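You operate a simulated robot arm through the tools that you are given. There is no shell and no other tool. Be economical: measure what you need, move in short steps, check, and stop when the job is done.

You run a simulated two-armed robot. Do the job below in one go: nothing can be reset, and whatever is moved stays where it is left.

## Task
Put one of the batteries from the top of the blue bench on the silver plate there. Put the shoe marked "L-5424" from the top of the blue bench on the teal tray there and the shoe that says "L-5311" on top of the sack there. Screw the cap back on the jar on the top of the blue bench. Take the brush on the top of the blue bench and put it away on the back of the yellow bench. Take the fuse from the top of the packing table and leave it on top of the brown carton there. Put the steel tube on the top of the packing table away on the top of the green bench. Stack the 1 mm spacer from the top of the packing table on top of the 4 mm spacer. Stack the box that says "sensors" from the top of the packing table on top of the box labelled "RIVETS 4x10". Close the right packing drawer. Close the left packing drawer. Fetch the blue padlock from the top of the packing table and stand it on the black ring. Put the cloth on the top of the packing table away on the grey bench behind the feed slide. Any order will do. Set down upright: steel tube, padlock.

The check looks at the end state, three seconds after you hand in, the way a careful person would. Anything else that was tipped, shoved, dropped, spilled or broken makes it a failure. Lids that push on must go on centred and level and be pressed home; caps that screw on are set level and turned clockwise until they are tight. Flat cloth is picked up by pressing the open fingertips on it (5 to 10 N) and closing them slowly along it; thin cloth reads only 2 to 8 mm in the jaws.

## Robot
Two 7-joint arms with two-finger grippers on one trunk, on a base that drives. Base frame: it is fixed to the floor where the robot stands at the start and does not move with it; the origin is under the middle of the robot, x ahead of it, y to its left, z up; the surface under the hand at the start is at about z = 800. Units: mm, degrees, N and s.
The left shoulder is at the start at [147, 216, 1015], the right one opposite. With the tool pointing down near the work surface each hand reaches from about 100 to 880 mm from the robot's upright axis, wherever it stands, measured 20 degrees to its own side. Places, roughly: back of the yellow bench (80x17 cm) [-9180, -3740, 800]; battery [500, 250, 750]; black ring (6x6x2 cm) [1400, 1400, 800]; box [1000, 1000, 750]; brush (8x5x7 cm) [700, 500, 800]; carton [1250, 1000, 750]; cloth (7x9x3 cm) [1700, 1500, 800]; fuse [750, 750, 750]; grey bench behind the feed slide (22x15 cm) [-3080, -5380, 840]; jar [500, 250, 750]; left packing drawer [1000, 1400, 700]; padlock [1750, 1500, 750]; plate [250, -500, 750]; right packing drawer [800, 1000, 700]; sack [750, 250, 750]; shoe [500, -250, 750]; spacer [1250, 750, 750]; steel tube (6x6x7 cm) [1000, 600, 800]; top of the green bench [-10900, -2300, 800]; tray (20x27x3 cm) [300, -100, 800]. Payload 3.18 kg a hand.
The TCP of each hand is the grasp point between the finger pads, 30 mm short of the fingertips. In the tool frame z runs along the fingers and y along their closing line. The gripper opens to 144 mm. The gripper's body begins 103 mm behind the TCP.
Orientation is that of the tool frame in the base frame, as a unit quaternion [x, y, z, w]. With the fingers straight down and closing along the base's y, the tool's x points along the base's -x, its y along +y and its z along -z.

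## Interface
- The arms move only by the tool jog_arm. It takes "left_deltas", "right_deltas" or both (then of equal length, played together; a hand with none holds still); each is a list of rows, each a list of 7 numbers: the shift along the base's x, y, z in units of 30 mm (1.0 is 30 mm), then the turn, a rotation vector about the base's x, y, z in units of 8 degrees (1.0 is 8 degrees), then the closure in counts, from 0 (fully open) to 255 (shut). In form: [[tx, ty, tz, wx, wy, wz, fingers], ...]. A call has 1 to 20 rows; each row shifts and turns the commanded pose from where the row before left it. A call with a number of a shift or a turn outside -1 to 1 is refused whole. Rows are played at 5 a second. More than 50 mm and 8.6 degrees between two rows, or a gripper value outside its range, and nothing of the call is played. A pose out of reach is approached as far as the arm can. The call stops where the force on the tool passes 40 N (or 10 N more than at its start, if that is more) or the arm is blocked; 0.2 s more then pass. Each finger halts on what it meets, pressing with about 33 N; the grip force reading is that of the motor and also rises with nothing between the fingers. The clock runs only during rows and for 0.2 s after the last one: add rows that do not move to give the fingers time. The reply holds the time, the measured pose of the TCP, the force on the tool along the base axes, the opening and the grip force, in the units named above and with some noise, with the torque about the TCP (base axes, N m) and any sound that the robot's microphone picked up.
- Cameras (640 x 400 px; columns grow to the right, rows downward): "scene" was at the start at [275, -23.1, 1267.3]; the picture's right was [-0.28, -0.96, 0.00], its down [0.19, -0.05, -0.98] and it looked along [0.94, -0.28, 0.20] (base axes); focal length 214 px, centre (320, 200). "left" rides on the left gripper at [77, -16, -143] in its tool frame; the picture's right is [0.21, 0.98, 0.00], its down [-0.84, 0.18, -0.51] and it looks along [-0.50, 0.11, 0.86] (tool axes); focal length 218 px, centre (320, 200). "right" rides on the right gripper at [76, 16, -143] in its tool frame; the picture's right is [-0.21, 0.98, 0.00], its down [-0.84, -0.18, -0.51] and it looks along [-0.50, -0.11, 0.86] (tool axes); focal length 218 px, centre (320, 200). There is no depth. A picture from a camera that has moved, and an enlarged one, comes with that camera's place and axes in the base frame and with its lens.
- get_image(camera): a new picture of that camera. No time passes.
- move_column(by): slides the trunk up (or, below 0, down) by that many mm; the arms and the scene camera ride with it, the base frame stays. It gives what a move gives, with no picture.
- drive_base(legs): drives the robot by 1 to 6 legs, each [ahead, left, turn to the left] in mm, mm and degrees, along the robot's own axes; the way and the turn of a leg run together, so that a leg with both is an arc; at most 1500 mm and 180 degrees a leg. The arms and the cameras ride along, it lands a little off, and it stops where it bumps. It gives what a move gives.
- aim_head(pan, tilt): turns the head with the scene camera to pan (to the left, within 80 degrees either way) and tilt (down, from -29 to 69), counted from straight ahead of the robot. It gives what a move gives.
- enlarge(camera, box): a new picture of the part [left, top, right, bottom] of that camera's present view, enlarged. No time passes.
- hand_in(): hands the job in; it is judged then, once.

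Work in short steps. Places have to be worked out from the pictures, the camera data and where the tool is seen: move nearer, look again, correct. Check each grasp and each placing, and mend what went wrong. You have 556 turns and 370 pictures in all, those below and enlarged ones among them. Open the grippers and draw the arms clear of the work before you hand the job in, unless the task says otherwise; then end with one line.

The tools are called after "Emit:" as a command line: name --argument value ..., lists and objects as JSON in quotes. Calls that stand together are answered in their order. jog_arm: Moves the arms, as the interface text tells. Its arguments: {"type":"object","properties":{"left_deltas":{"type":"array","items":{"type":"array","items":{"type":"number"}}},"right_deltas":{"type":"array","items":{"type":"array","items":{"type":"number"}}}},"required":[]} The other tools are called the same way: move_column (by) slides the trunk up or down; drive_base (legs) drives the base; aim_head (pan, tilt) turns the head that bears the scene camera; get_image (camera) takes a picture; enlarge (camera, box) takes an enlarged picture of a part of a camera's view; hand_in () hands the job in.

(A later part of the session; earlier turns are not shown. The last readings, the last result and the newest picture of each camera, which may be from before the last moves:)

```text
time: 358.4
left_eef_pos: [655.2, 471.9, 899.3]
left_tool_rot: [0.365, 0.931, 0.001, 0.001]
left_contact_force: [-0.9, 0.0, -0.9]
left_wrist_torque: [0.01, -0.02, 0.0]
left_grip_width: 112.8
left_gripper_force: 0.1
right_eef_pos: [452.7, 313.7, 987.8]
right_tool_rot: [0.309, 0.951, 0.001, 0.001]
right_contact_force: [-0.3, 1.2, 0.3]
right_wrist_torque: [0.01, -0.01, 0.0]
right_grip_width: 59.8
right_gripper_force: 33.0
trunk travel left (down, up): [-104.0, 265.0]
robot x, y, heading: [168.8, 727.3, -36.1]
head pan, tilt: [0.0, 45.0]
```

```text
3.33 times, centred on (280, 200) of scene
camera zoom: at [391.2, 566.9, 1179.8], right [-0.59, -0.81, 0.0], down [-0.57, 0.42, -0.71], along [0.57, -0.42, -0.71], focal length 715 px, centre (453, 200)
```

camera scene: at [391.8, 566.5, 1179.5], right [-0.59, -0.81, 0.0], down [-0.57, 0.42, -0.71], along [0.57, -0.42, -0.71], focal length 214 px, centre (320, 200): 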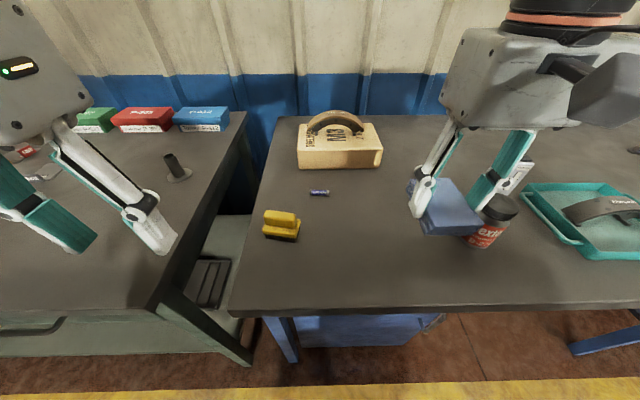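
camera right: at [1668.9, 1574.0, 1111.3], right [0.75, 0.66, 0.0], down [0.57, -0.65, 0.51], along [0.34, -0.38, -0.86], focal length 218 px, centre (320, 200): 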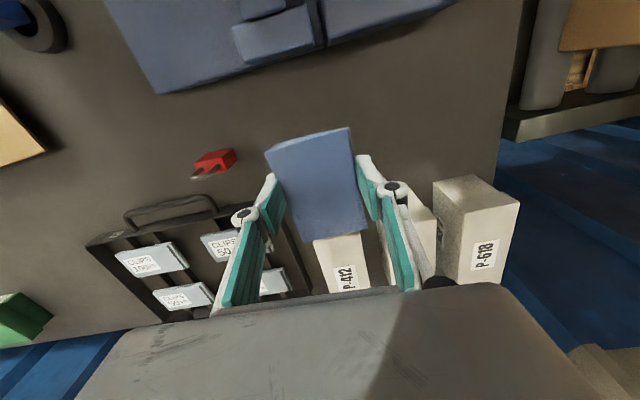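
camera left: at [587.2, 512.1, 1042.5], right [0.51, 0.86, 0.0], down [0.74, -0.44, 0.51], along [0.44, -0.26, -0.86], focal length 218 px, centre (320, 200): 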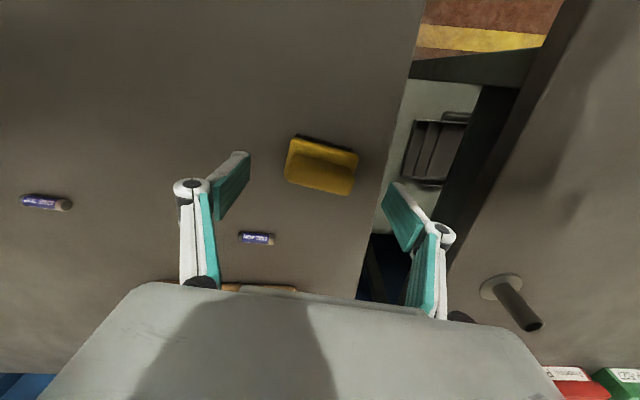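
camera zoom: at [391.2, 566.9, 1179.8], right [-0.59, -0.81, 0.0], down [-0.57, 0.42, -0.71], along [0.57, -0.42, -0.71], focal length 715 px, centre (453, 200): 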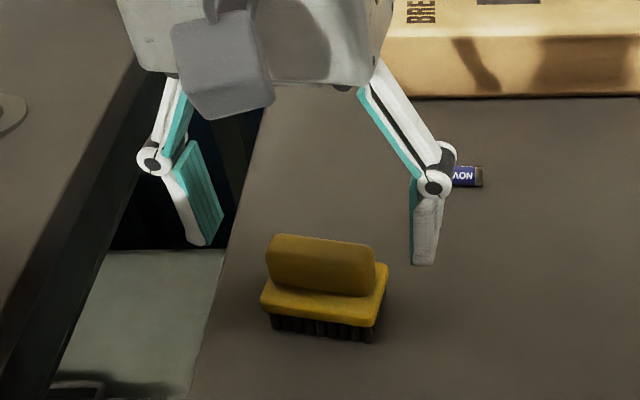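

Centred. Descend to 852 and grip.

Emit:
jog_arm --left_deltas '[[0, 0, -0.9, 0, 0, 0, 60], [0, 0, -0.65, 0, 0, 0, 70], [0, 0, 0, 0, 0, 0, 95], [0, 0, 0, 0, 0, 0, 115], [0, 0, 0, 0, 0, 0, 140], [0, 0, 0, 0, 0, 0, 200], [0, 0, 0, 0, 0, 0, 255], [0, 0, 0, 0, 0, 0, 255]]'

Emit:
enlarge --camera "scene" --box '[200, 140, 360, 260]'

```text
time: 360.2
left_eef_pos: [655.2, 471.9, 851.8]
left_tool_rot: [0.366, 0.93, 0.001, 0.001]
left_contact_force: [-0.1, -0.1, 0.4]
left_wrist_torque: [0.04, -0.01, -0.03]
left_grip_width: 71.4
left_gripper_force: 32.8
right_eef_pos: [453.0, 314.6, 987.5]
right_tool_rot: [0.309, 0.951, 0.001, 0.002]
right_contact_force: [0.8, 0.6, 0.2]
right_wrist_torque: [0.0, 0.02, 0.03]
right_grip_width: 60.0
right_gripper_force: 32.5
trunk travel left (down, up): [-104.0, 265.0]
robot x, y, heading: [170.1, 729.2, -36.1]
head pan, tilt: [0.0, 45.0]
```

```text
3.33 times, centred on (280, 200) of scene
camera zoom: at [391.5, 566.7, 1179.6], right [-0.59, -0.81, 0.0], down [-0.57, 0.42, -0.71], along [0.57, -0.42, -0.71], focal length 715 px, centre (453, 200)
```

zoom: 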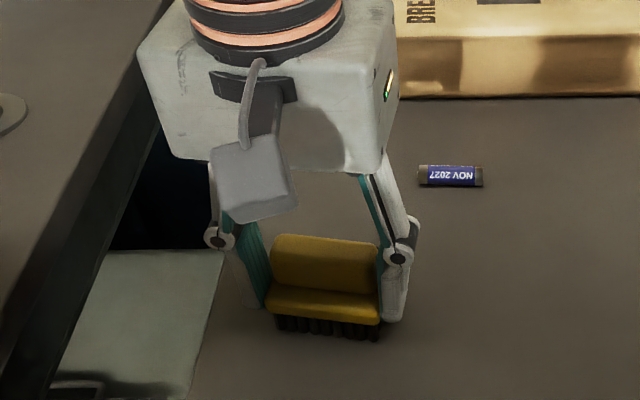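

Brush gripped. Lift it, back off and turn right to look along the aisle toward the other benches.

Emit:
jog_arm --left_deltas '[[0, 0, 0.5, 0, 0, 0, 255], [0, 0, 1, 0, 0, 0, 255], [0, 0, 1, 0, 0, 0, 255], [0, 0, 1, 0, 0, 0, 255], [0, 0, 1, 0, 0, 0, 255], [-0.5, 0.4, 0.4, 0, 0, 0, 255]]'

Emit:
drive_base --legs '[[-600, 0, 0], [0, 0, -90]]'

Emit:
aim_head --pan 0 --tilt 15

Emit:
get_image --camera "scene"

```text
time: 361.6
left_eef_pos: [640.1, 484.9, 999.8]
left_tool_rot: [0.365, 0.931, 0.001, 0.002]
left_contact_force: [-0.2, 0.8, -1.3]
left_wrist_torque: [0.0, 0.02, -0.01]
left_grip_width: 71.4
left_gripper_force: 33.0
right_eef_pos: [451.7, 314.5, 988.9]
right_tool_rot: [0.309, 0.951, 0.001, 0.001]
right_contact_force: [0.1, -0.1, -0.1]
right_wrist_torque: [-0.03, 0.01, 0.02]
right_grip_width: 59.9
right_gripper_force: 32.9
trunk travel left (down, up): [-104.0, 265.0]
robot x, y, heading: [168.1, 730.6, -36.1]
head pan, tilt: [0.0, 45.0]
```

```text
time: 368.8
left_eef_pos: [-563.4, 612.8, 998.7]
left_tool_rot: [0.921, 0.39, 0.002, 0.001]
left_contact_force: [0.1, -0.7, -0.8]
left_wrist_torque: [0.02, 0.03, 0.03]
left_grip_width: 71.2
left_gripper_force: 33.0
right_eef_pos: [-729.9, 803.3, 988.1]
right_tool_rot: [0.896, 0.443, 0.001, 0.001]
right_contact_force: [-0.2, -0.3, -0.1]
right_wrist_torque: [0.0, 0.01, 0.02]
right_grip_width: 59.8
right_gripper_force: 32.6
trunk travel left (down, up): [-104.0, 265.0]
robot x, y, heading: [-306.7, 1081.8, -127.1]
head pan, tilt: [0.0, 45.0]
```

```text
time: 369.8
left_eef_pos: [-562.9, 612.9, 999.2]
left_tool_rot: [0.921, 0.389, 0.001, 0.0]
left_contact_force: [0.0, -0.4, -0.7]
left_wrist_torque: [0.01, -0.04, 0.0]
left_grip_width: 71.4
left_gripper_force: 33.6
right_eef_pos: [-730.2, 804.6, 989.2]
right_tool_rot: [0.896, 0.444, -0.001, 0.0]
right_contact_force: [-0.1, 0.7, -0.2]
right_wrist_torque: [-0.01, 0.02, -0.03]
right_grip_width: 59.8
right_gripper_force: 32.8
trunk travel left (down, up): [-104.0, 265.0]
robot x, y, heading: [-311.1, 1083.4, -127.4]
head pan, tilt: [0.0, 15.0]
```

```text
115 pictures are left
camera scene: at [-482.7, 851.2, 1226.2], right [-0.8, 0.61, 0.0], down [0.16, 0.21, -0.97], along [-0.58, -0.77, -0.26], focal length 214 px, centre (320, 200)
```

scene: 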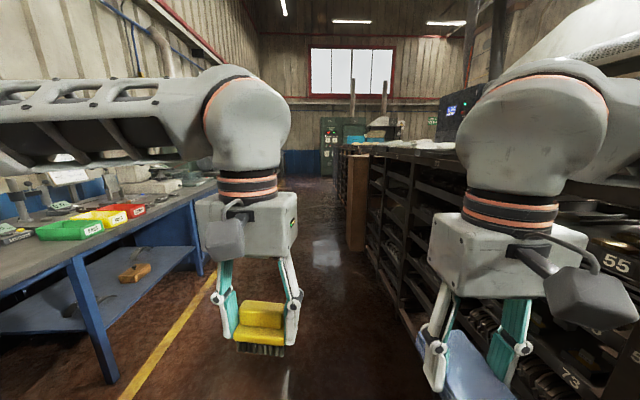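

The aisle runs straight ahead; the rack is close on the right. I shift left 200 mm and go ahead 4.5 m.

Emit:
drive_base --legs '[[0, 200, 0], [1500, 0, 0], [1500, 0, 0]]'

Emit:
get_image --camera "scene"

```text
time: 383.2
left_eef_pos: [-1818.4, -1307.1, 1010.1]
left_tool_rot: [0.937, 0.35, -0.014, 0.0]
left_contact_force: [0.0, 0.5, -1.8]
left_wrist_torque: [-0.05, 0.01, 0.03]
left_grip_width: 71.2
left_gripper_force: 33.3
right_eef_pos: [-1975.3, -1098.0, 1001.8]
right_tool_rot: [0.919, 0.393, -0.01, 0.004]
right_contact_force: [0.7, 0.3, -0.7]
right_wrist_torque: [0.01, 0.02, 0.0]
right_grip_width: 59.9
right_gripper_force: 32.6
trunk travel left (down, up): [-104.0, 265.0]
robot x, y, heading: [-1544.7, -865.9, -132.2]
head pan, tilt: [0.0, 15.0]
stopped in leg 3: the robot was blocked; the commanded pose is now the measured one
```

```text
114 pictures are left
camera scene: at [-1712.9, -1074.7, 1232.8], right [-0.74, 0.67, 0.01], down [0.15, 0.19, -0.97], along [-0.66, -0.71, -0.25], focal length 214 px, centre (320, 200)
```

scene: 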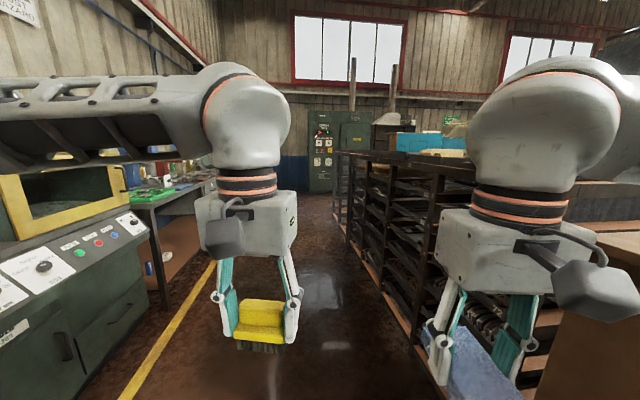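

Blocked, turned slightly to the right: probably the right arm touched the rack. Look right and left before moving.

Emit:
aim_head --pan -70 --tilt 20

Emit:
get_image --camera "scene"

Emit:
aim_head --pan 70 --tilt 20

Emit:
get_image --camera "scene"

```text
time: 384.6
left_eef_pos: [-1817.3, -1305.3, 1010.1]
left_tool_rot: [0.937, 0.35, -0.013, -0.002]
left_contact_force: [0.9, 0.9, -1.8]
left_wrist_torque: [0.02, 0.02, -0.04]
left_grip_width: 71.3
left_gripper_force: 33.1
right_eef_pos: [-1976.1, -1098.5, 1001.3]
right_tool_rot: [0.919, 0.395, -0.01, 0.004]
right_contact_force: [-0.1, 0.0, -1.4]
right_wrist_torque: [0.0, 0.0, 0.0]
right_grip_width: 59.6
right_gripper_force: 33.3
trunk travel left (down, up): [-104.0, 265.0]
robot x, y, heading: [-1549.0, -865.1, -132.2]
head pan, tilt: [-70.0, 20.0]
```

```text
113 pictures are left
camera scene: at [-1735.4, -969.5, 1224.5], right [0.38, 0.93, -0.01], down [0.29, -0.13, -0.95], along [-0.88, 0.35, -0.32], focal length 214 px, centre (320, 200)
```

scene: 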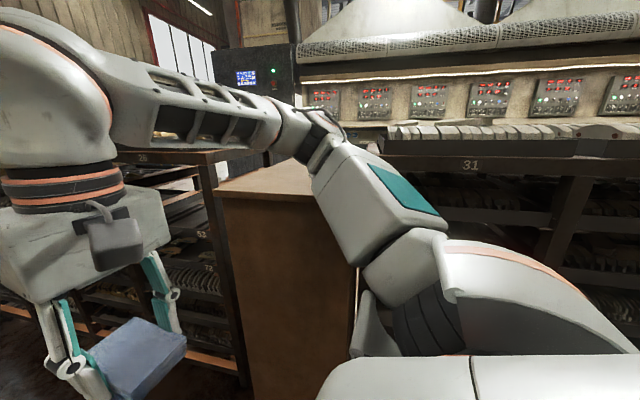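

```text
time: 386.8
left_eef_pos: [-1817.1, -1305.2, 1008.6]
left_tool_rot: [0.937, 0.35, -0.013, -0.002]
left_contact_force: [-0.2, -0.2, -1.8]
left_wrist_torque: [-0.02, -0.05, 0.01]
left_grip_width: 71.2
left_gripper_force: 33.5
right_eef_pos: [-1974.3, -1097.1, 999.8]
right_tool_rot: [0.919, 0.394, -0.008, 0.003]
right_contact_force: [-0.8, 0.2, 0.1]
right_wrist_torque: [-0.03, 0.02, -0.01]
right_grip_width: 59.9
right_gripper_force: 32.6
trunk travel left (down, up): [-104.0, 265.0]
robot x, y, heading: [-1548.0, -865.6, -132.3]
head pan, tilt: [70.0, 20.0]
```

```text
112 pictures are left
camera scene: at [-1605.8, -1087.1, 1221.2], right [-0.88, -0.47, 0.02], down [-0.18, 0.3, -0.94], along [0.43, -0.83, -0.35], focal length 214 px, centre (320, 200)
```

scene: 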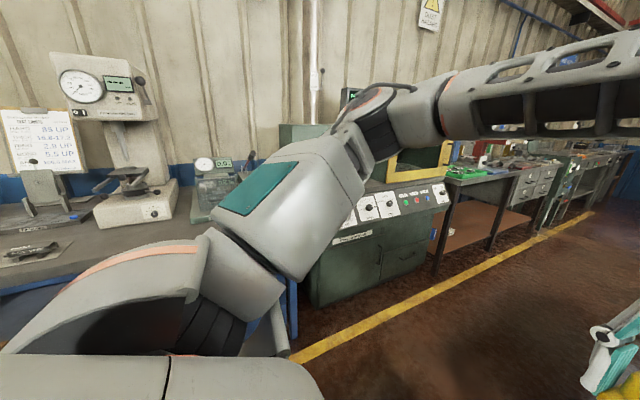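

The right side touched a brown panel jutting from the rack. I back off, straighten, shift left, and extend both hands forward so that the elbows are narrower.

Emit:
drive_base --legs '[[-150, 0, 0], [0, 0, 5], [0, 150, 0]]'

Emit:
jog_arm --left_deltas '[[-0.6, -0.79, 0, 0, 0, 0, 255], [-0.6, -0.79, 0, 0, 0, 0, 255], [-0.6, -0.79, 0, 0, 0, 0, 255], [-0.6, -0.79, 0, 0, 0, 0, 255]]' --right_deltas '[[-0.6, -0.79, 0, 0, 0, 0, 255], [-0.6, -0.79, 0, 0, 0, 0, 255], [-0.6, -0.79, 0, 0, 0, 0, 255], [-0.6, -0.79, 0, 0, 0, 0, 255]]'

Emit:
aim_head --pan 0 --tilt 20

Emit:
get_image --camera "scene"

```text
time: 390.2
left_eef_pos: [-1581.3, -1309.9, 999.5]
left_tool_rot: [0.92, 0.391, 0.0, 0.0]
left_contact_force: [-0.1, 0.4, -1.6]
left_wrist_torque: [0.04, 0.02, 0.06]
left_grip_width: 71.1
left_gripper_force: 33.1
right_eef_pos: [-1754.5, -1117.9, 988.0]
right_tool_rot: [0.9, 0.435, 0.005, 0.006]
right_contact_force: [-0.3, -1.0, -0.4]
right_wrist_torque: [0.02, 0.02, 0.01]
right_grip_width: 59.5
right_gripper_force: 33.3
trunk travel left (down, up): [-104.0, 265.0]
robot x, y, heading: [-1330.0, -840.6, -126.9]
head pan, tilt: [70.0, 20.0]
```

```text
time: 391.2
left_eef_pos: [-1653.2, -1405.8, 995.8]
left_tool_rot: [0.92, 0.391, 0.001, 0.0]
left_contact_force: [-0.2, 1.2, -1.1]
left_wrist_torque: [0.03, -0.06, -0.01]
left_grip_width: 71.1
left_gripper_force: 32.7
right_eef_pos: [-1827.5, -1213.7, 985.9]
right_tool_rot: [0.9, 0.435, 0.006, 0.007]
right_contact_force: [-0.2, -0.9, -1.2]
right_wrist_torque: [0.04, 0.01, 0.0]
right_grip_width: 59.8
right_gripper_force: 33.9
trunk travel left (down, up): [-104.0, 265.0]
robot x, y, heading: [-1329.5, -841.0, -127.1]
head pan, tilt: [70.0, 20.0]
```

```text
time: 392.6
left_eef_pos: [-1653.1, -1405.2, 997.3]
left_tool_rot: [0.92, 0.392, 0.0, 0.001]
left_contact_force: [0.4, -0.9, -1.6]
left_wrist_torque: [0.04, -0.03, -0.01]
left_grip_width: 71.2
left_gripper_force: 32.9
right_eef_pos: [-1827.8, -1212.7, 987.9]
right_tool_rot: [0.901, 0.435, 0.004, 0.006]
right_contact_force: [-0.8, 0.1, -0.5]
right_wrist_torque: [0.01, 0.0, 0.02]
right_grip_width: 59.7
right_gripper_force: 33.3
trunk travel left (down, up): [-104.0, 265.0]
robot x, y, heading: [-1330.8, -839.4, -126.6]
head pan, tilt: [0.0, 20.0]
```

```text
111 pictures are left
camera scene: at [-1501.6, -1070.5, 1218.2], right [-0.8, 0.6, 0.0], down [0.21, 0.27, -0.94], along [-0.57, -0.75, -0.34], focal length 214 px, centre (320, 200)
```

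scene: 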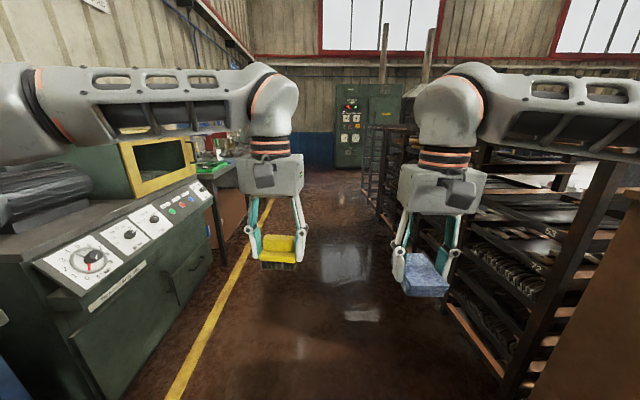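

Aisle is free for the base, but the elbows pass close above machine and rack. I raise the trunk 220 mm for clearance and drive ahead.

Emit:
move_column --by 220

Emit:
drive_base --legs '[[0, -30, 0], [1200, 0, 0]]'

Emit:
get_image --camera "scene"

```text
time: 395.0
left_eef_pos: [-1601.5, -1335.5, 1392.7]
left_tool_rot: [0.908, 0.387, -0.138, 0.081]
left_contact_force: [0.4, 0.0, -1.6]
left_wrist_torque: [0.03, -0.01, -0.03]
left_grip_width: 71.2
left_gripper_force: 32.9
right_eef_pos: [-1828.0, -1211.3, 1206.8]
right_tool_rot: [0.9, 0.435, 0.005, 0.006]
right_contact_force: [0.7, -1.0, -0.1]
right_wrist_torque: [0.01, 0.02, 0.0]
right_grip_width: 59.8
right_gripper_force: 32.6
trunk travel left (down, up): [-324.0, 45.0]
robot x, y, heading: [-1325.4, -839.6, -126.9]
head pan, tilt: [0.0, 20.0]
```

```text
time: 401.6
left_eef_pos: [-2335.9, -2278.4, 1392.6]
left_tool_rot: [0.906, 0.391, -0.139, 0.082]
left_contact_force: [-0.2, 0.4, -0.7]
left_wrist_torque: [0.01, 0.0, -0.01]
left_grip_width: 71.1
left_gripper_force: 33.4
right_eef_pos: [-2563.3, -2156.3, 1207.0]
right_tool_rot: [0.898, 0.439, 0.005, 0.007]
right_contact_force: [-0.1, -0.1, -0.9]
right_wrist_torque: [0.02, -0.02, 0.02]
right_grip_width: 59.8
right_gripper_force: 33.2
trunk travel left (down, up): [-324.0, 45.0]
robot x, y, heading: [-2070.2, -1778.3, -126.3]
head pan, tilt: [0.0, 20.0]
```

```text
110 pictures are left
camera scene: at [-2147.8, -1888.9, 1457.2], right [-0.8, 0.59, 0.0], down [0.2, 0.28, -0.94], along [-0.56, -0.76, -0.34], focal length 214 px, centre (320, 200)
```

scene: 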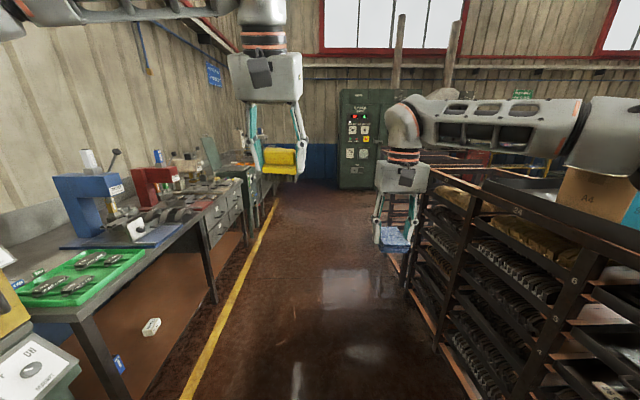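

Path is clear. Continue ahead 2.3 m.

Emit:
drive_base --legs '[[1500, 0, -0.7], [800, 0, 0]]'

Emit:
aim_head --pan 30 --tilt 25

Emit:
get_image --camera "scene"

```text
time: 412.9
left_eef_pos: [-3749.3, -4097.9, 1393.5]
left_tool_rot: [0.913, 0.376, -0.139, 0.08]
left_contact_force: [0.4, -0.4, -1.3]
left_wrist_torque: [-0.01, -0.01, -0.03]
left_grip_width: 71.2
left_gripper_force: 33.1
right_eef_pos: [-3973.3, -3968.6, 1206.5]
right_tool_rot: [0.905, 0.425, 0.004, 0.006]
right_contact_force: [-0.9, -1.4, -0.4]
right_wrist_torque: [-0.01, 0.0, -0.03]
right_grip_width: 60.0
right_gripper_force: 33.4
trunk travel left (down, up): [-324.0, 45.0]
robot x, y, heading: [-3463.1, -3609.4, -128.5]
head pan, tilt: [0.0, 20.0]
```

```text
time: 413.9
left_eef_pos: [-3749.1, -4098.3, 1392.9]
left_tool_rot: [0.913, 0.376, -0.139, 0.079]
left_contact_force: [0.1, -0.5, -0.9]
left_wrist_torque: [0.02, 0.01, 0.06]
left_grip_width: 71.4
left_gripper_force: 33.1
right_eef_pos: [-3971.7, -3968.9, 1208.3]
right_tool_rot: [0.906, 0.424, 0.005, 0.007]
right_contact_force: [-1.0, -0.8, -0.7]
right_wrist_torque: [0.02, -0.03, -0.01]
right_grip_width: 59.5
right_gripper_force: 33.1
trunk travel left (down, up): [-324.0, 45.0]
robot x, y, heading: [-3468.3, -3610.1, -128.6]
head pan, tilt: [30.0, 25.0]
```

```text
109 pictures are left
camera scene: at [-3503.6, -3733.5, 1449.1], right [-0.99, 0.15, 0.0], down [0.06, 0.42, -0.91], along [-0.13, -0.9, -0.42], focal length 214 px, centre (320, 200)
```

scene: 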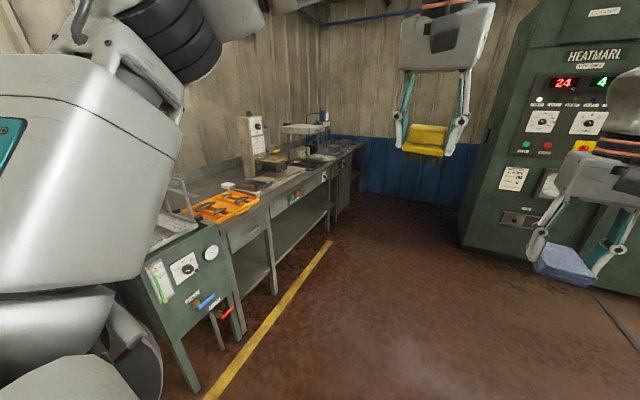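

Emit:
enlarge --camera "scene" --box '[150, 100, 370, 250]'

```text
2.67 times, centred on (260, 175) of scene
camera zoom: at [-3503.6, -3733.5, 1449.1], right [-0.99, 0.15, 0.0], down [0.06, 0.42, -0.91], along [-0.13, -0.9, -0.42], focal length 572 px, centre (480, 267)
```

zoom: 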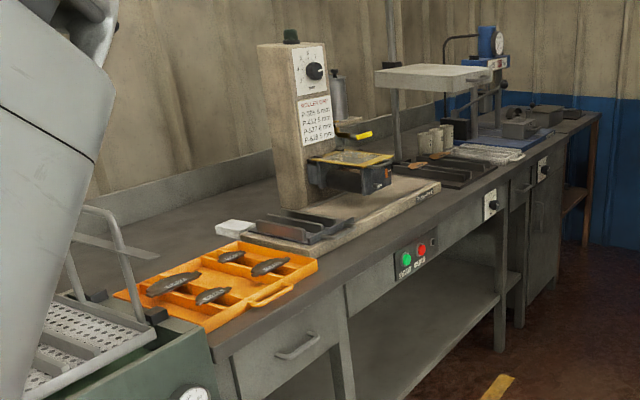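

The target area is near the back of the grey bench. Go ahead 1.0 m, then turn to face the wall and look.

Emit:
drive_base --legs '[[1000, 0, 0], [0, 0, 92]]'

Emit:
aim_head --pan -10 --tilt 35

Emit:
get_image --camera "scene"

```text
time: 422.8
left_eef_pos: [-3600.2, -4670.6, 1393.4]
left_tool_rot: [0.382, 0.91, -0.043, 0.154]
left_contact_force: [-0.3, 0.2, -1.3]
left_wrist_torque: [0.01, 0.04, 0.01]
left_grip_width: 71.3
left_gripper_force: 32.9
right_eef_pos: [-3730.4, -4892.4, 1208.5]
right_tool_rot: [0.343, 0.939, 0.008, 0.001]
right_contact_force: [-0.2, 0.3, -0.1]
right_wrist_torque: [0.0, 0.02, 0.0]
right_grip_width: 59.9
right_gripper_force: 32.8
trunk travel left (down, up): [-324.0, 45.0]
robot x, y, heading: [-4085.9, -4381.4, -38.7]
head pan, tilt: [30.0, 25.0]
```

```text
time: 423.9
left_eef_pos: [-3599.9, -4670.4, 1393.1]
left_tool_rot: [0.383, 0.91, -0.043, 0.155]
left_contact_force: [0.5, -0.5, -1.3]
left_wrist_torque: [0.01, -0.02, 0.03]
left_grip_width: 71.3
left_gripper_force: 32.8
right_eef_pos: [-3729.9, -4893.7, 1207.1]
right_tool_rot: [0.343, 0.939, 0.008, 0.001]
right_contact_force: [-0.2, 0.7, -0.3]
right_wrist_torque: [0.03, 0.0, -0.01]
right_grip_width: 60.1
right_gripper_force: 33.5
trunk travel left (down, up): [-324.0, 45.0]
robot x, y, heading: [-4086.4, -4383.5, -39.0]
head pan, tilt: [-10.0, 35.0]
```

```text
107 pictures are left
camera scene: at [-3994.3, -4475.4, 1433.3], right [-0.75, -0.66, 0.0], down [-0.38, 0.43, -0.82], along [0.54, -0.62, -0.57], focal length 214 px, centre (320, 200)
```

scene: 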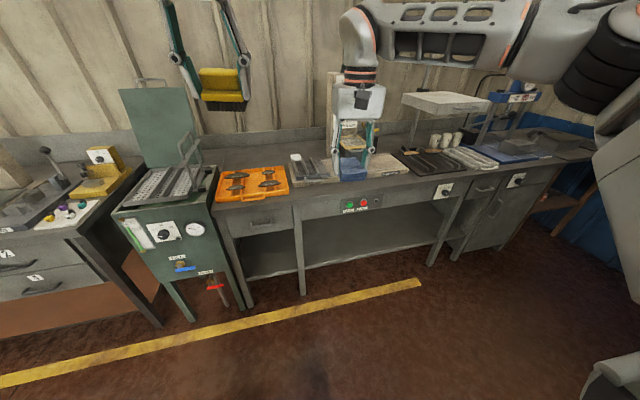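

Emit:
enlarge --camera "scene" --box '[220, 100, 380, 200]'

```text
4.00 times, centred on (300, 150) of scene
camera zoom: at [-3994.3, -4475.4, 1433.3], right [-0.75, -0.66, 0.0], down [-0.38, 0.43, -0.82], along [0.54, -0.62, -0.57], focal length 858 px, centre (400, 400)
```

zoom: 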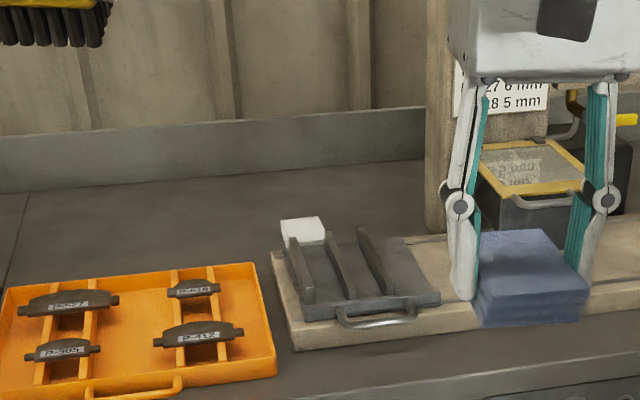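

The target strip lies just behind the dark feed slide, next to a small white block. I straighten, shift right 60 and move forward 480 with the hands high.

Emit:
drive_base --legs '[[0, -60, 2.9], [480, 0, 0]]'

Emit:
aim_head --pan -10 --tilt 50

Emit:
get_image --camera "scene"

Emit:
get_image --camera "right"

```text
time: 427.6
left_eef_pos: [-3236.6, -4977.1, 1393.0]
left_tool_rot: [0.361, 0.919, -0.04, 0.156]
left_contact_force: [-1.3, -0.1, -1.2]
left_wrist_torque: [0.02, 0.05, 0.0]
left_grip_width: 71.2
left_gripper_force: 33.0
right_eef_pos: [-3356.5, -5205.4, 1207.3]
right_tool_rot: [0.32, 0.947, 0.008, 0.001]
right_contact_force: [0.5, 0.0, 0.5]
right_wrist_torque: [0.01, 0.03, -0.01]
right_grip_width: 60.0
right_gripper_force: 33.0
trunk travel left (down, up): [-324.0, 45.0]
robot x, y, heading: [-3733.7, -4715.4, -36.2]
head pan, tilt: [-10.0, 35.0]
```

```text
time: 428.3
left_eef_pos: [-3237.2, -4976.9, 1393.5]
left_tool_rot: [0.362, 0.918, -0.04, 0.156]
left_contact_force: [-0.1, 0.1, -1.2]
left_wrist_torque: [0.03, 0.03, -0.03]
left_grip_width: 71.4
left_gripper_force: 32.6
right_eef_pos: [-3356.2, -5204.2, 1208.0]
right_tool_rot: [0.321, 0.947, 0.009, 0.001]
right_contact_force: [-0.3, 1.4, -0.1]
right_wrist_torque: [-0.01, -0.03, 0.02]
right_grip_width: 59.7
right_gripper_force: 33.2
trunk travel left (down, up): [-324.0, 45.0]
robot x, y, heading: [-3734.8, -4714.3, -36.2]
head pan, tilt: [-10.0, 50.0]
```

```text
105 pictures are left
camera scene: at [-3648.0, -4792.0, 1411.7], right [-0.72, -0.69, 0.0], down [-0.53, 0.55, -0.64], along [0.45, -0.46, -0.77], focal length 214 px, centre (320, 200)
```

scene: 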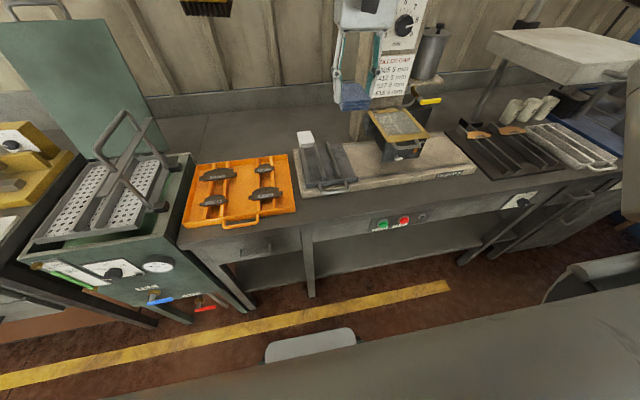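

```text
104 pictures are left
camera right: at [-3409.3, -5147.3, 1351.1], right [0.76, 0.65, 0.02], down [0.56, -0.66, 0.5], along [0.34, -0.37, -0.86], focal length 218 px, centre (320, 200)
```

right: 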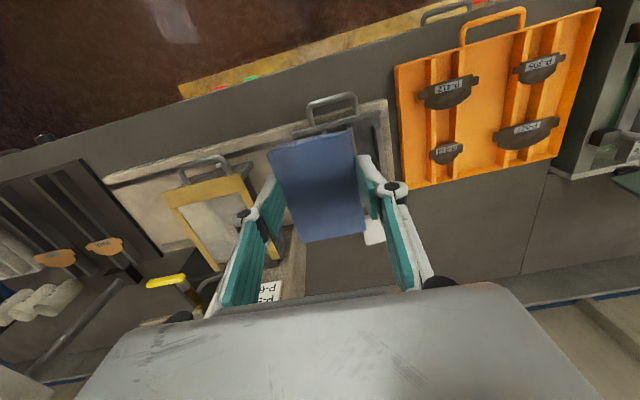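

Drive forward another 150 mm (stops if it bumps).

Emit:
drive_base --legs '[[150, 0, 0]]'

Emit:
get_image --camera "right"

```text
time: 429.7
left_eef_pos: [-3113.2, -5066.0, 1392.9]
left_tool_rot: [0.361, 0.919, -0.039, 0.155]
left_contact_force: [0.1, -0.2, -1.8]
left_wrist_torque: [0.03, 0.02, -0.02]
left_grip_width: 71.2
left_gripper_force: 33.2
right_eef_pos: [-3233.3, -5293.5, 1207.6]
right_tool_rot: [0.321, 0.947, 0.008, 0.001]
right_contact_force: [1.1, -0.4, -0.4]
right_wrist_torque: [0.04, 0.05, -0.03]
right_grip_width: 59.8
right_gripper_force: 32.4
trunk travel left (down, up): [-324.0, 45.0]
robot x, y, heading: [-3613.3, -4804.1, -36.2]
head pan, tilt: [-10.0, 50.0]
```

```text
103 pictures are left
camera right: at [-3286.4, -5236.7, 1350.8], right [0.76, 0.65, 0.02], down [0.56, -0.66, 0.5], along [0.34, -0.37, -0.87], focal length 218 px, centre (320, 200)
```

right: 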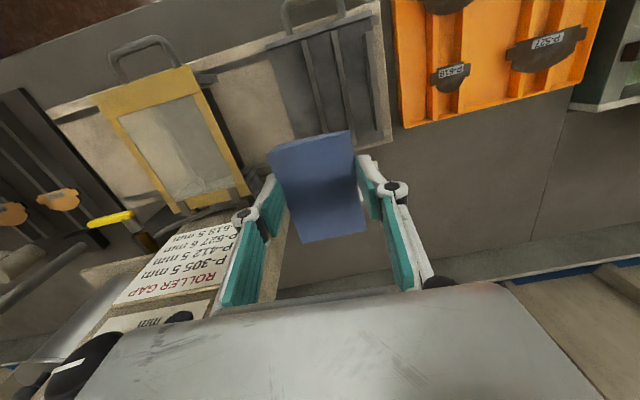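

The hand is over the slide. Move forward 175 mm and down to about 1040 with the cloth.

Emit:
jog_arm --right_deltas '[[0.78, -0.57, -0.9, 0, 0, 0, 255], [0.78, -0.57, -0.9, 0, 0, 0, 255], [0.78, -0.57, -0.9, 0, 0, 0, 255], [0.78, -0.57, -0.9, 0, 0, 0, 255], [0.78, -0.57, -0.9, 0, 0, 0, 255], [0.78, -0.57, -0.9, 0, 0, 0, 255], [0, 0, 0, 0, 0, 0, 255]]'

Emit:
get_image --camera "right"

Emit:
get_image --camera "scene"

```text
time: 431.3
left_eef_pos: [-3113.7, -5065.2, 1393.4]
left_tool_rot: [0.361, 0.919, -0.04, 0.156]
left_contact_force: [-0.2, 0.0, -1.6]
left_wrist_torque: [0.03, -0.01, -0.03]
left_grip_width: 71.1
left_gripper_force: 33.3
right_eef_pos: [-3195.9, -5327.2, 1152.0]
right_tool_rot: [0.323, 0.946, 0.009, 0.003]
right_contact_force: [-0.1, -0.2, 0.4]
right_wrist_torque: [0.0, -0.01, 0.04]
right_grip_width: 59.7
right_gripper_force: 32.7
right hand out of reach, approached as far as the arm can: row 2, 3, 4, 5, 6
trunk travel left (down, up): [-324.0, 45.0]
robot x, y, heading: [-3613.5, -4801.2, -36.3]
head pan, tilt: [-10.0, 50.0]
```

```text
102 pictures are left
camera right: at [-3250.5, -5270.6, 1295.5], right [0.76, 0.65, 0.02], down [0.55, -0.66, 0.5], along [0.34, -0.37, -0.86], focal length 218 px, centre (320, 200)
```

right: 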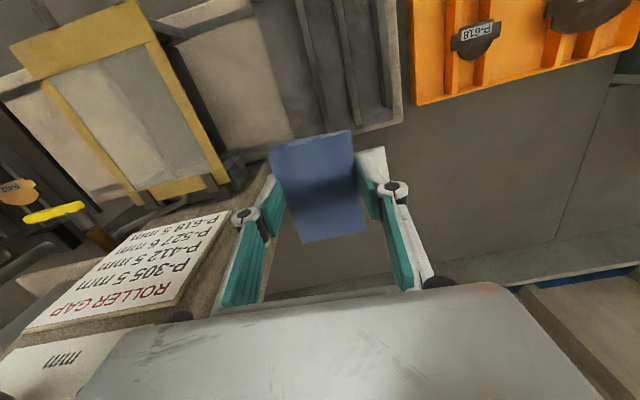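

```text
101 pictures are left
camera scene: at [-3525.9, -4881.0, 1411.6], right [-0.72, -0.69, 0.0], down [-0.53, 0.55, -0.64], along [0.45, -0.46, -0.77], focal length 214 px, centre (320, 200)
```

scene: 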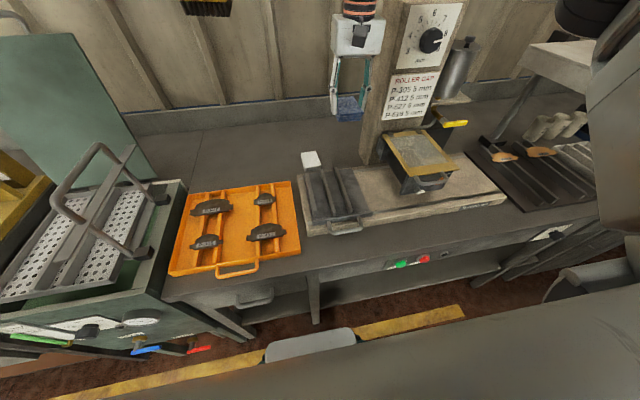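

I can see the free strip behind the slide, right of the white block; target (-3092,-5402). Drive 60 mm forward for reach.

Emit:
drive_base --legs '[[60, 0, 0]]'

Emit:
jog_arm --right_deltas '[[0, 0, -1, 0, 0, 0, 255], [0, 0, -1, 0, 0, 0, 255], [0, 0, -1, 0, 0, 0, 255], [0, 0, -0.5, 0, 0, 0, 255]]'

```text
time: 432.3
left_eef_pos: [-3064.2, -5101.9, 1391.8]
left_tool_rot: [0.361, 0.919, -0.039, 0.155]
left_contact_force: [0.2, -0.4, -1.4]
left_wrist_torque: [0.05, 0.06, 0.01]
left_grip_width: 71.4
left_gripper_force: 33.1
right_eef_pos: [-3148.6, -5365.2, 1151.0]
right_tool_rot: [0.323, 0.946, 0.009, 0.001]
right_contact_force: [0.5, 0.2, -0.8]
right_wrist_torque: [0.08, 0.08, 0.05]
right_grip_width: 59.9
right_gripper_force: 32.5
trunk travel left (down, up): [-324.0, 45.0]
robot x, y, heading: [-3561.9, -4837.9, -36.1]
head pan, tilt: [-10.0, 50.0]
```

```text
time: 433.3
left_eef_pos: [-3065.9, -5100.0, 1392.7]
left_tool_rot: [0.361, 0.919, -0.04, 0.155]
left_contact_force: [-0.5, -0.8, -1.0]
left_wrist_torque: [0.01, 0.03, 0.02]
left_grip_width: 71.4
left_gripper_force: 33.5
right_eef_pos: [-3149.0, -5362.6, 1048.0]
right_tool_rot: [0.323, 0.946, 0.008, 0.003]
right_contact_force: [-0.4, -0.3, 0.0]
right_wrist_torque: [0.0, 0.01, -0.02]
right_grip_width: 59.6
right_gripper_force: 33.0
trunk travel left (down, up): [-324.0, 45.0]
robot x, y, heading: [-3564.2, -4838.3, -36.1]
head pan, tilt: [-10.0, 50.0]
```

Emit:
jog_arm --right_deltas '[[0.63, -0.43, -0.6, 0, 0, 0, 255], [0.63, -0.43, -0.6, 0, 0, 0, 255], [0.63, -0.43, -0.6, 0, 0, 0, 255], [0, 0, -0.5, 0, 0, 0, 255], [0, 0, 0, 0, 0, 0, 255]]'

Emit:
get_image --camera "right"

Emit:
enlarge --camera "scene" --box '[240, 80, 440, 220]'

```text
time: 434.5
left_eef_pos: [-3067.5, -5100.4, 1392.7]
left_tool_rot: [0.361, 0.919, -0.04, 0.156]
left_contact_force: [0.7, 1.7, -1.0]
left_wrist_torque: [0.02, 0.02, -0.02]
left_grip_width: 71.3
left_gripper_force: 33.3
right_eef_pos: [-3112.1, -5387.9, 997.0]
right_tool_rot: [0.322, 0.947, 0.009, 0.002]
right_contact_force: [0.7, -0.1, -0.5]
right_wrist_torque: [-0.02, 0.0, -0.02]
right_grip_width: 59.8
right_gripper_force: 33.3
right hand out of reach, approached as far as the arm can: row 3
trunk travel left (down, up): [-324.0, 45.0]
robot x, y, heading: [-3566.1, -4833.0, -36.1]
head pan, tilt: [-10.0, 50.0]
```

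```text
100 pictures are left
camera right: at [-3164.0, -5330.2, 1139.8], right [0.76, 0.65, 0.02], down [0.55, -0.66, 0.5], along [0.34, -0.38, -0.86], focal length 218 px, centre (320, 200)
```

right: 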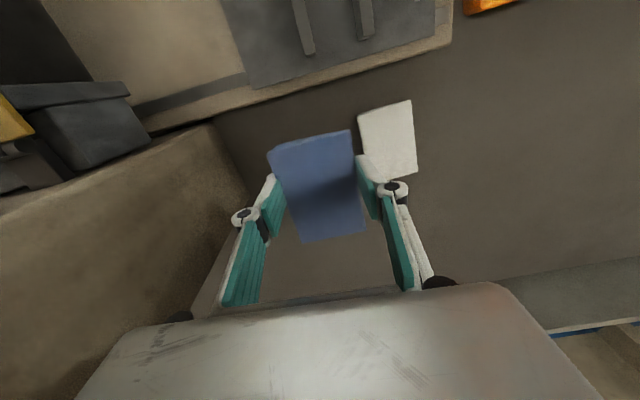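

```text
2.86 times, centred on (340, 150) of scene
camera zoom: at [-3477.9, -4915.8, 1411.7], right [-0.72, -0.69, 0.0], down [-0.53, 0.55, -0.64], along [0.45, -0.46, -0.77], focal length 613 px, centre (263, 343)
```

zoom: 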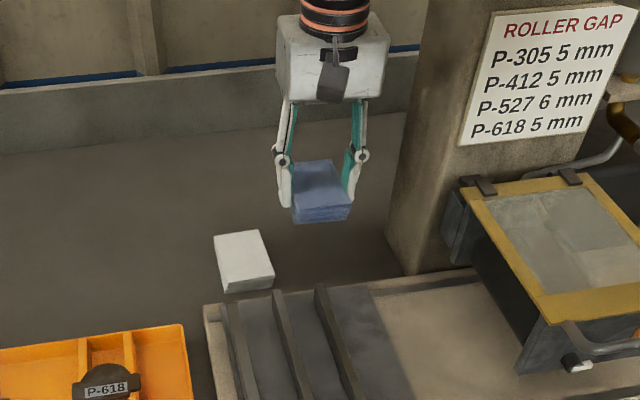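

Free spot below. Shift 12 mm right (away from the white block) and lower gradually.

Emit:
jog_arm --right_deltas '[[-0.23, -0.32, -0.8, 0, 0, 0, 255], [0, 0, -0.9, 0, 0, 0, 255], [0, 0, -0.9, 0, 0, 0, 255], [0, 0, -0.4, 0, 0, 0, 255], [0, 0, 0, 0, 0, 0, 255]]'

Emit:
get_image --camera "right"

```text
time: 435.7
left_eef_pos: [-3066.1, -5099.7, 1392.3]
left_tool_rot: [0.362, 0.919, -0.039, 0.154]
left_contact_force: [0.3, 0.1, -0.9]
left_wrist_torque: [0.03, 0.02, 0.03]
left_grip_width: 71.2
left_gripper_force: 32.9
right_eef_pos: [-3118.6, -5397.5, 906.8]
right_tool_rot: [0.322, 0.947, 0.008, 0.003]
right_contact_force: [-0.5, 0.2, -1.5]
right_wrist_torque: [-0.03, -0.01, -0.04]
right_grip_width: 59.6
right_gripper_force: 33.2
trunk travel left (down, up): [-324.0, 45.0]
robot x, y, heading: [-3561.0, -4835.8, -36.0]
head pan, tilt: [-10.0, 50.0]
```

```text
98 pictures are left
camera right: at [-3171.1, -5340.1, 1049.9], right [0.76, 0.65, 0.02], down [0.55, -0.66, 0.5], along [0.34, -0.37, -0.86], focal length 218 px, centre (320, 200)
```

right: 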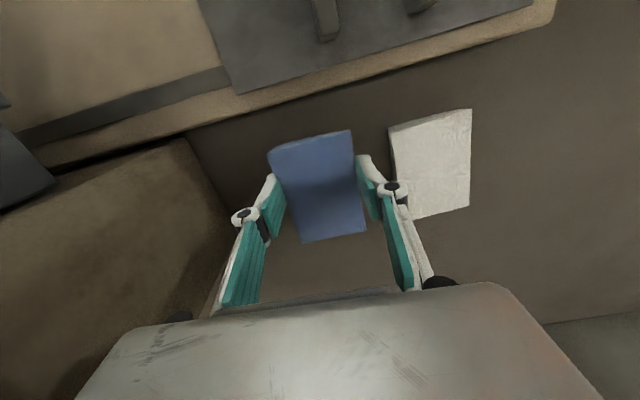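

Emit:
jog_arm --right_deltas '[[0, 0, -0.4, 0, 0, 0, 255], [0, 0, -0.2, 0, 0, 0, 255], [0, 0, 0, 0, 0, 0, 255]]'

Emit:
jog_arm --right_deltas '[[0, 0, -0.2, 0, 0, 0, 255], [0, 0, -0.15, 0, 0, 0, 255], [0, 0, 0, 0, 0, 0, 255]]'

```text
time: 436.5
left_eef_pos: [-3066.2, -5100.0, 1393.3]
left_tool_rot: [0.361, 0.919, -0.039, 0.155]
left_contact_force: [-0.6, 0.9, -1.3]
left_wrist_torque: [0.0, 0.02, -0.03]
left_grip_width: 71.2
left_gripper_force: 32.9
right_eef_pos: [-3118.0, -5398.1, 889.1]
right_tool_rot: [0.322, 0.947, 0.008, 0.003]
right_contact_force: [-0.1, -1.2, 2.8]
right_wrist_torque: [-0.13, -0.07, 0.03]
right_grip_width: 59.7
right_gripper_force: 32.9
trunk travel left (down, up): [-324.0, 45.0]
robot x, y, heading: [-3564.1, -4835.4, -36.1]
head pan, tilt: [-10.0, 50.0]
```

```text
time: 437.3
left_eef_pos: [-3069.0, -5097.9, 1394.3]
left_tool_rot: [0.361, 0.919, -0.04, 0.156]
left_contact_force: [-1.0, 0.5, -0.6]
left_wrist_torque: [0.02, 0.0, 0.01]
left_grip_width: 71.2
left_gripper_force: 32.9
right_eef_pos: [-3117.5, -5397.5, 884.4]
right_tool_rot: [0.323, 0.946, 0.007, 0.008]
right_contact_force: [0.4, -0.8, 37.2]
right_wrist_torque: [-0.17, 0.13, -0.11]
right_grip_width: 60.1
right_gripper_force: 32.5
trunk travel left (down, up): [-324.0, 45.0]
robot x, y, heading: [-3565.2, -4833.6, -36.0]
head pan, tilt: [-10.0, 50.0]
```

Contact. Ease up, open modestly and rise.

Emit:
jog_arm --right_deltas '[[0, 0, 0.15, 0, 0, 0, 255], [0, 0, 0, 0, 0, 0, 140], [0, 0, 0, 0, 0, 0, 128], [0, 0, 0, 0, 0, 0, 122], [0, 0, 0.5, 0, 0, 0, 122], [0, 0, 1, 0, 0, 0, 122], [0, 0, 1, 0, 0, 0, 122], [0, 0, 1, 0, 0, 0, 122]]'

Emit:
get_image --camera "right"

Emit:
enlarge --camera "scene" --box '[240, 80, 440, 220]'

```text
time: 439.1
left_eef_pos: [-3065.6, -5099.4, 1392.9]
left_tool_rot: [0.361, 0.918, -0.04, 0.156]
left_contact_force: [-1.5, -0.4, -1.2]
left_wrist_torque: [-0.03, 0.0, -0.01]
left_grip_width: 70.9
left_gripper_force: 32.7
right_eef_pos: [-3118.3, -5398.3, 988.9]
right_tool_rot: [0.322, 0.947, 0.008, 0.002]
right_contact_force: [0.6, 1.1, 0.1]
right_wrist_torque: [-0.03, -0.03, 0.02]
right_grip_width: 75.1
right_gripper_force: 0.1
trunk travel left (down, up): [-324.0, 45.0]
robot x, y, heading: [-3564.6, -4838.9, -36.0]
head pan, tilt: [-10.0, 50.0]
```

```text
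97 pictures are left
camera right: at [-3171.4, -5340.8, 1131.5], right [0.76, 0.65, 0.02], down [0.55, -0.66, 0.5], along [0.34, -0.37, -0.86], focal length 218 px, centre (320, 200)
```

right: 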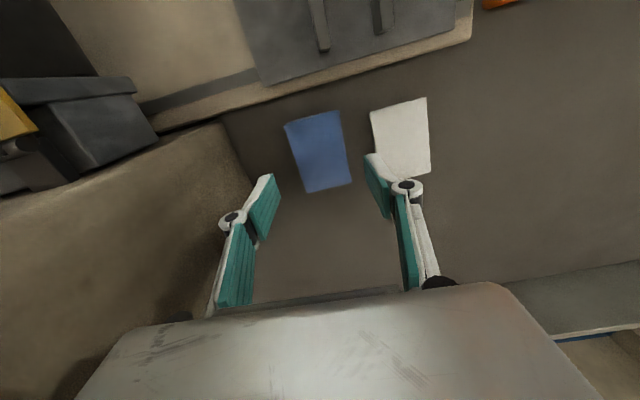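

```text
2.86 times, centred on (340, 150) of scene
camera zoom: at [-3478.0, -4915.7, 1411.7], right [-0.72, -0.69, 0.0], down [-0.53, 0.55, -0.64], along [0.45, -0.46, -0.77], focal length 613 px, centre (263, 343)
```

zoom: 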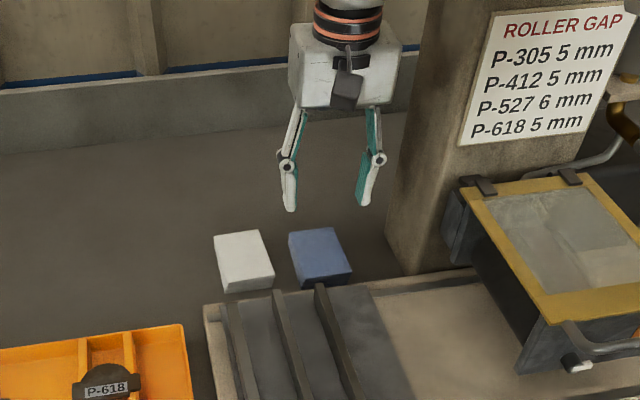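

The cloth lies behind the slide. Raise and retract the right hand, back out, and look toward the yellow bench (west).

Emit:
jog_arm --right_deltas '[[0, 0, 1, 0, 0, 0, 122], [0, 0, 1, 0, 0, 0, 122], [0, 0, 1, 0, 0, 0, 122], [0, 0, 1, 0, 0, 0, 122], [0, 0, 1, 0, 0, 0, 122], [-0.8, 0.6, 1, 0, 0, 0, 122], [-0.8, 0.6, 0.5, 0, 0, 0, 122], [-0.8, 0.6, 0, 0, 0, 0, 122], [-0.8, 0.6, 0, 0, 0, 0, 122]]'

Emit:
drive_base --legs '[[-750, 0, 0], [0, 0, -90]]'

Emit:
aim_head --pan -40 --tilt 15

Emit:
get_image --camera "scene"

```text
time: 441.1
left_eef_pos: [-3066.8, -5102.0, 1392.6]
left_tool_rot: [0.361, 0.919, -0.039, 0.155]
left_contact_force: [-0.7, 1.3, -1.1]
left_wrist_torque: [-0.01, 0.01, -0.03]
left_grip_width: 71.1
left_gripper_force: 33.3
right_eef_pos: [-3215.1, -5326.6, 1061.9]
right_tool_rot: [0.322, 0.947, 0.007, 0.003]
right_contact_force: [0.7, 0.3, -0.2]
right_wrist_torque: [-0.01, 0.0, -0.01]
right_grip_width: 74.9
right_gripper_force: 0.0
right hand out of reach, approached as far as the arm can: row 2, 3, 4, 5
trunk travel left (down, up): [-324.0, 45.0]
robot x, y, heading: [-3564.3, -4838.4, -36.0]
head pan, tilt: [-10.0, 50.0]
```

```text
time: 449.0
left_eef_pos: [-4437.0, -4896.4, 1394.0]
left_tool_rot: [0.906, 0.392, -0.137, 0.082]
left_contact_force: [-0.1, 0.6, -1.2]
left_wrist_torque: [-0.01, -0.03, 0.0]
left_grip_width: 71.2
left_gripper_force: 33.2
right_eef_pos: [-4663.2, -4746.6, 1062.4]
right_tool_rot: [0.899, 0.438, 0.004, 0.008]
right_contact_force: [-0.2, -0.2, 0.6]
right_wrist_torque: [0.02, -0.03, 0.0]
right_grip_width: 75.4
right_gripper_force: 0.0
trunk travel left (down, up): [-324.0, 45.0]
robot x, y, heading: [-4172.8, -4399.5, -126.6]
head pan, tilt: [-10.0, 50.0]
```

```text
time: 450.0
left_eef_pos: [-4436.9, -4896.8, 1392.4]
left_tool_rot: [0.906, 0.392, -0.136, 0.081]
left_contact_force: [-0.1, -0.4, -0.3]
left_wrist_torque: [0.0, -0.06, -0.04]
left_grip_width: 71.0
left_gripper_force: 32.7
right_eef_pos: [-4662.3, -4747.1, 1061.8]
right_tool_rot: [0.899, 0.438, 0.004, 0.008]
right_contact_force: [-0.1, 0.2, 0.1]
right_wrist_torque: [-0.01, -0.02, -0.04]
right_grip_width: 75.0
right_gripper_force: 0.1
trunk travel left (down, up): [-324.0, 45.0]
robot x, y, heading: [-4169.0, -4399.6, -126.7]
head pan, tilt: [-40.0, 15.0]
```

```text
95 pictures are left
camera scene: at [-4284.5, -4454.5, 1465.2], right [-0.23, 0.97, 0.0], down [0.25, 0.06, -0.97], along [-0.94, -0.23, -0.26], focal length 214 px, centre (320, 200)
```

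scene: 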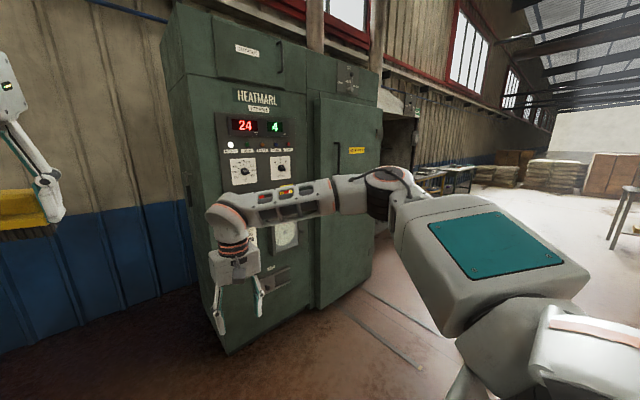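

The passage to the hall opens to the right of the cabinet. Turn right 68° to face it.

Emit:
drive_base --legs '[[0, 0, -70]]'

Emit:
aim_head --pan 0 --tilt 10

Emit:
get_image --camera "scene"

```text
time: 453.5
left_eef_pos: [-4726.1, -4309.8, 1392.7]
left_tool_rot: [0.965, -0.207, -0.158, -0.013]
left_contact_force: [0.8, 0.7, -1.0]
left_wrist_torque: [-0.03, -0.01, -0.02]
left_grip_width: 71.1
left_gripper_force: 33.6
right_eef_pos: [-4658.4, -4047.6, 1062.6]
right_tool_rot: [0.986, -0.164, -0.001, 0.009]
right_contact_force: [1.0, -0.4, 0.5]
right_wrist_torque: [0.03, -0.03, 0.01]
right_grip_width: 75.6
right_gripper_force: 0.0
trunk travel left (down, up): [-324.0, 45.0]
robot x, y, heading: [-4171.5, -4398.3, 162.6]
head pan, tilt: [-40.0, 15.0]
```

```text
time: 454.6
left_eef_pos: [-4727.0, -4310.1, 1392.8]
left_tool_rot: [0.965, -0.207, -0.159, -0.014]
left_contact_force: [-0.9, -0.7, -1.2]
left_wrist_torque: [0.03, -0.01, -0.01]
left_grip_width: 71.3
left_gripper_force: 33.1
right_eef_pos: [-4658.8, -4048.8, 1062.2]
right_tool_rot: [0.986, -0.164, -0.002, 0.009]
right_contact_force: [-0.7, -0.8, 1.1]
right_wrist_torque: [0.01, -0.01, 0.0]
right_grip_width: 75.3
right_gripper_force: 0.0
trunk travel left (down, up): [-324.0, 45.0]
robot x, y, heading: [-4170.1, -4401.4, 162.9]
head pan, tilt: [0.0, 10.0]
```

```text
94 pictures are left
camera scene: at [-4296.9, -4359.7, 1473.5], right [0.3, 0.95, 0.0], down [0.17, -0.05, -0.98], along [-0.94, 0.3, -0.17], focal length 214 px, centre (320, 200)
```

scene: 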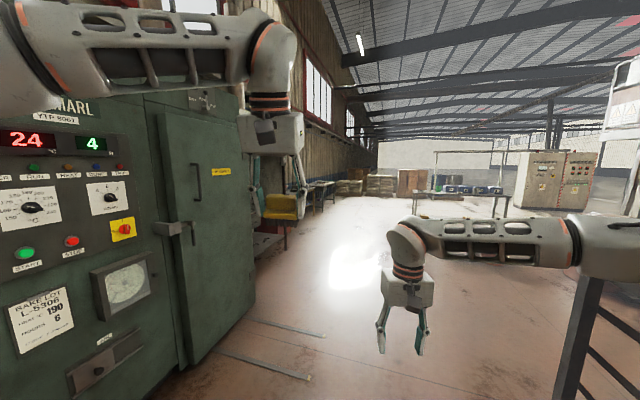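

Way is clear ahead (cabinet ~0.8 m left, rack >1 m right). Drive ahead 3 m in two legs.

Emit:
drive_base --legs '[[1500, -100, 0], [1500, 0, 0]]'

Emit:
get_image --camera "scene"

```text
refused: leg 1 is longer than a leg can be; nothing moved
```

```text
93 pictures are left
camera scene: at [-4296.9, -4359.7, 1473.5], right [0.3, 0.95, 0.0], down [0.17, -0.05, -0.98], along [-0.94, 0.3, -0.17], focal length 214 px, centre (320, 200)
```

scene: 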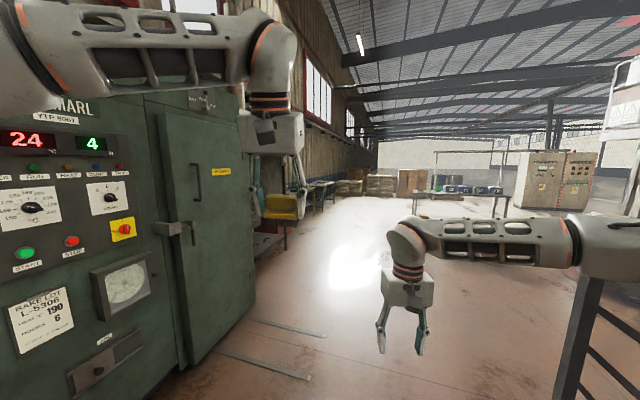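

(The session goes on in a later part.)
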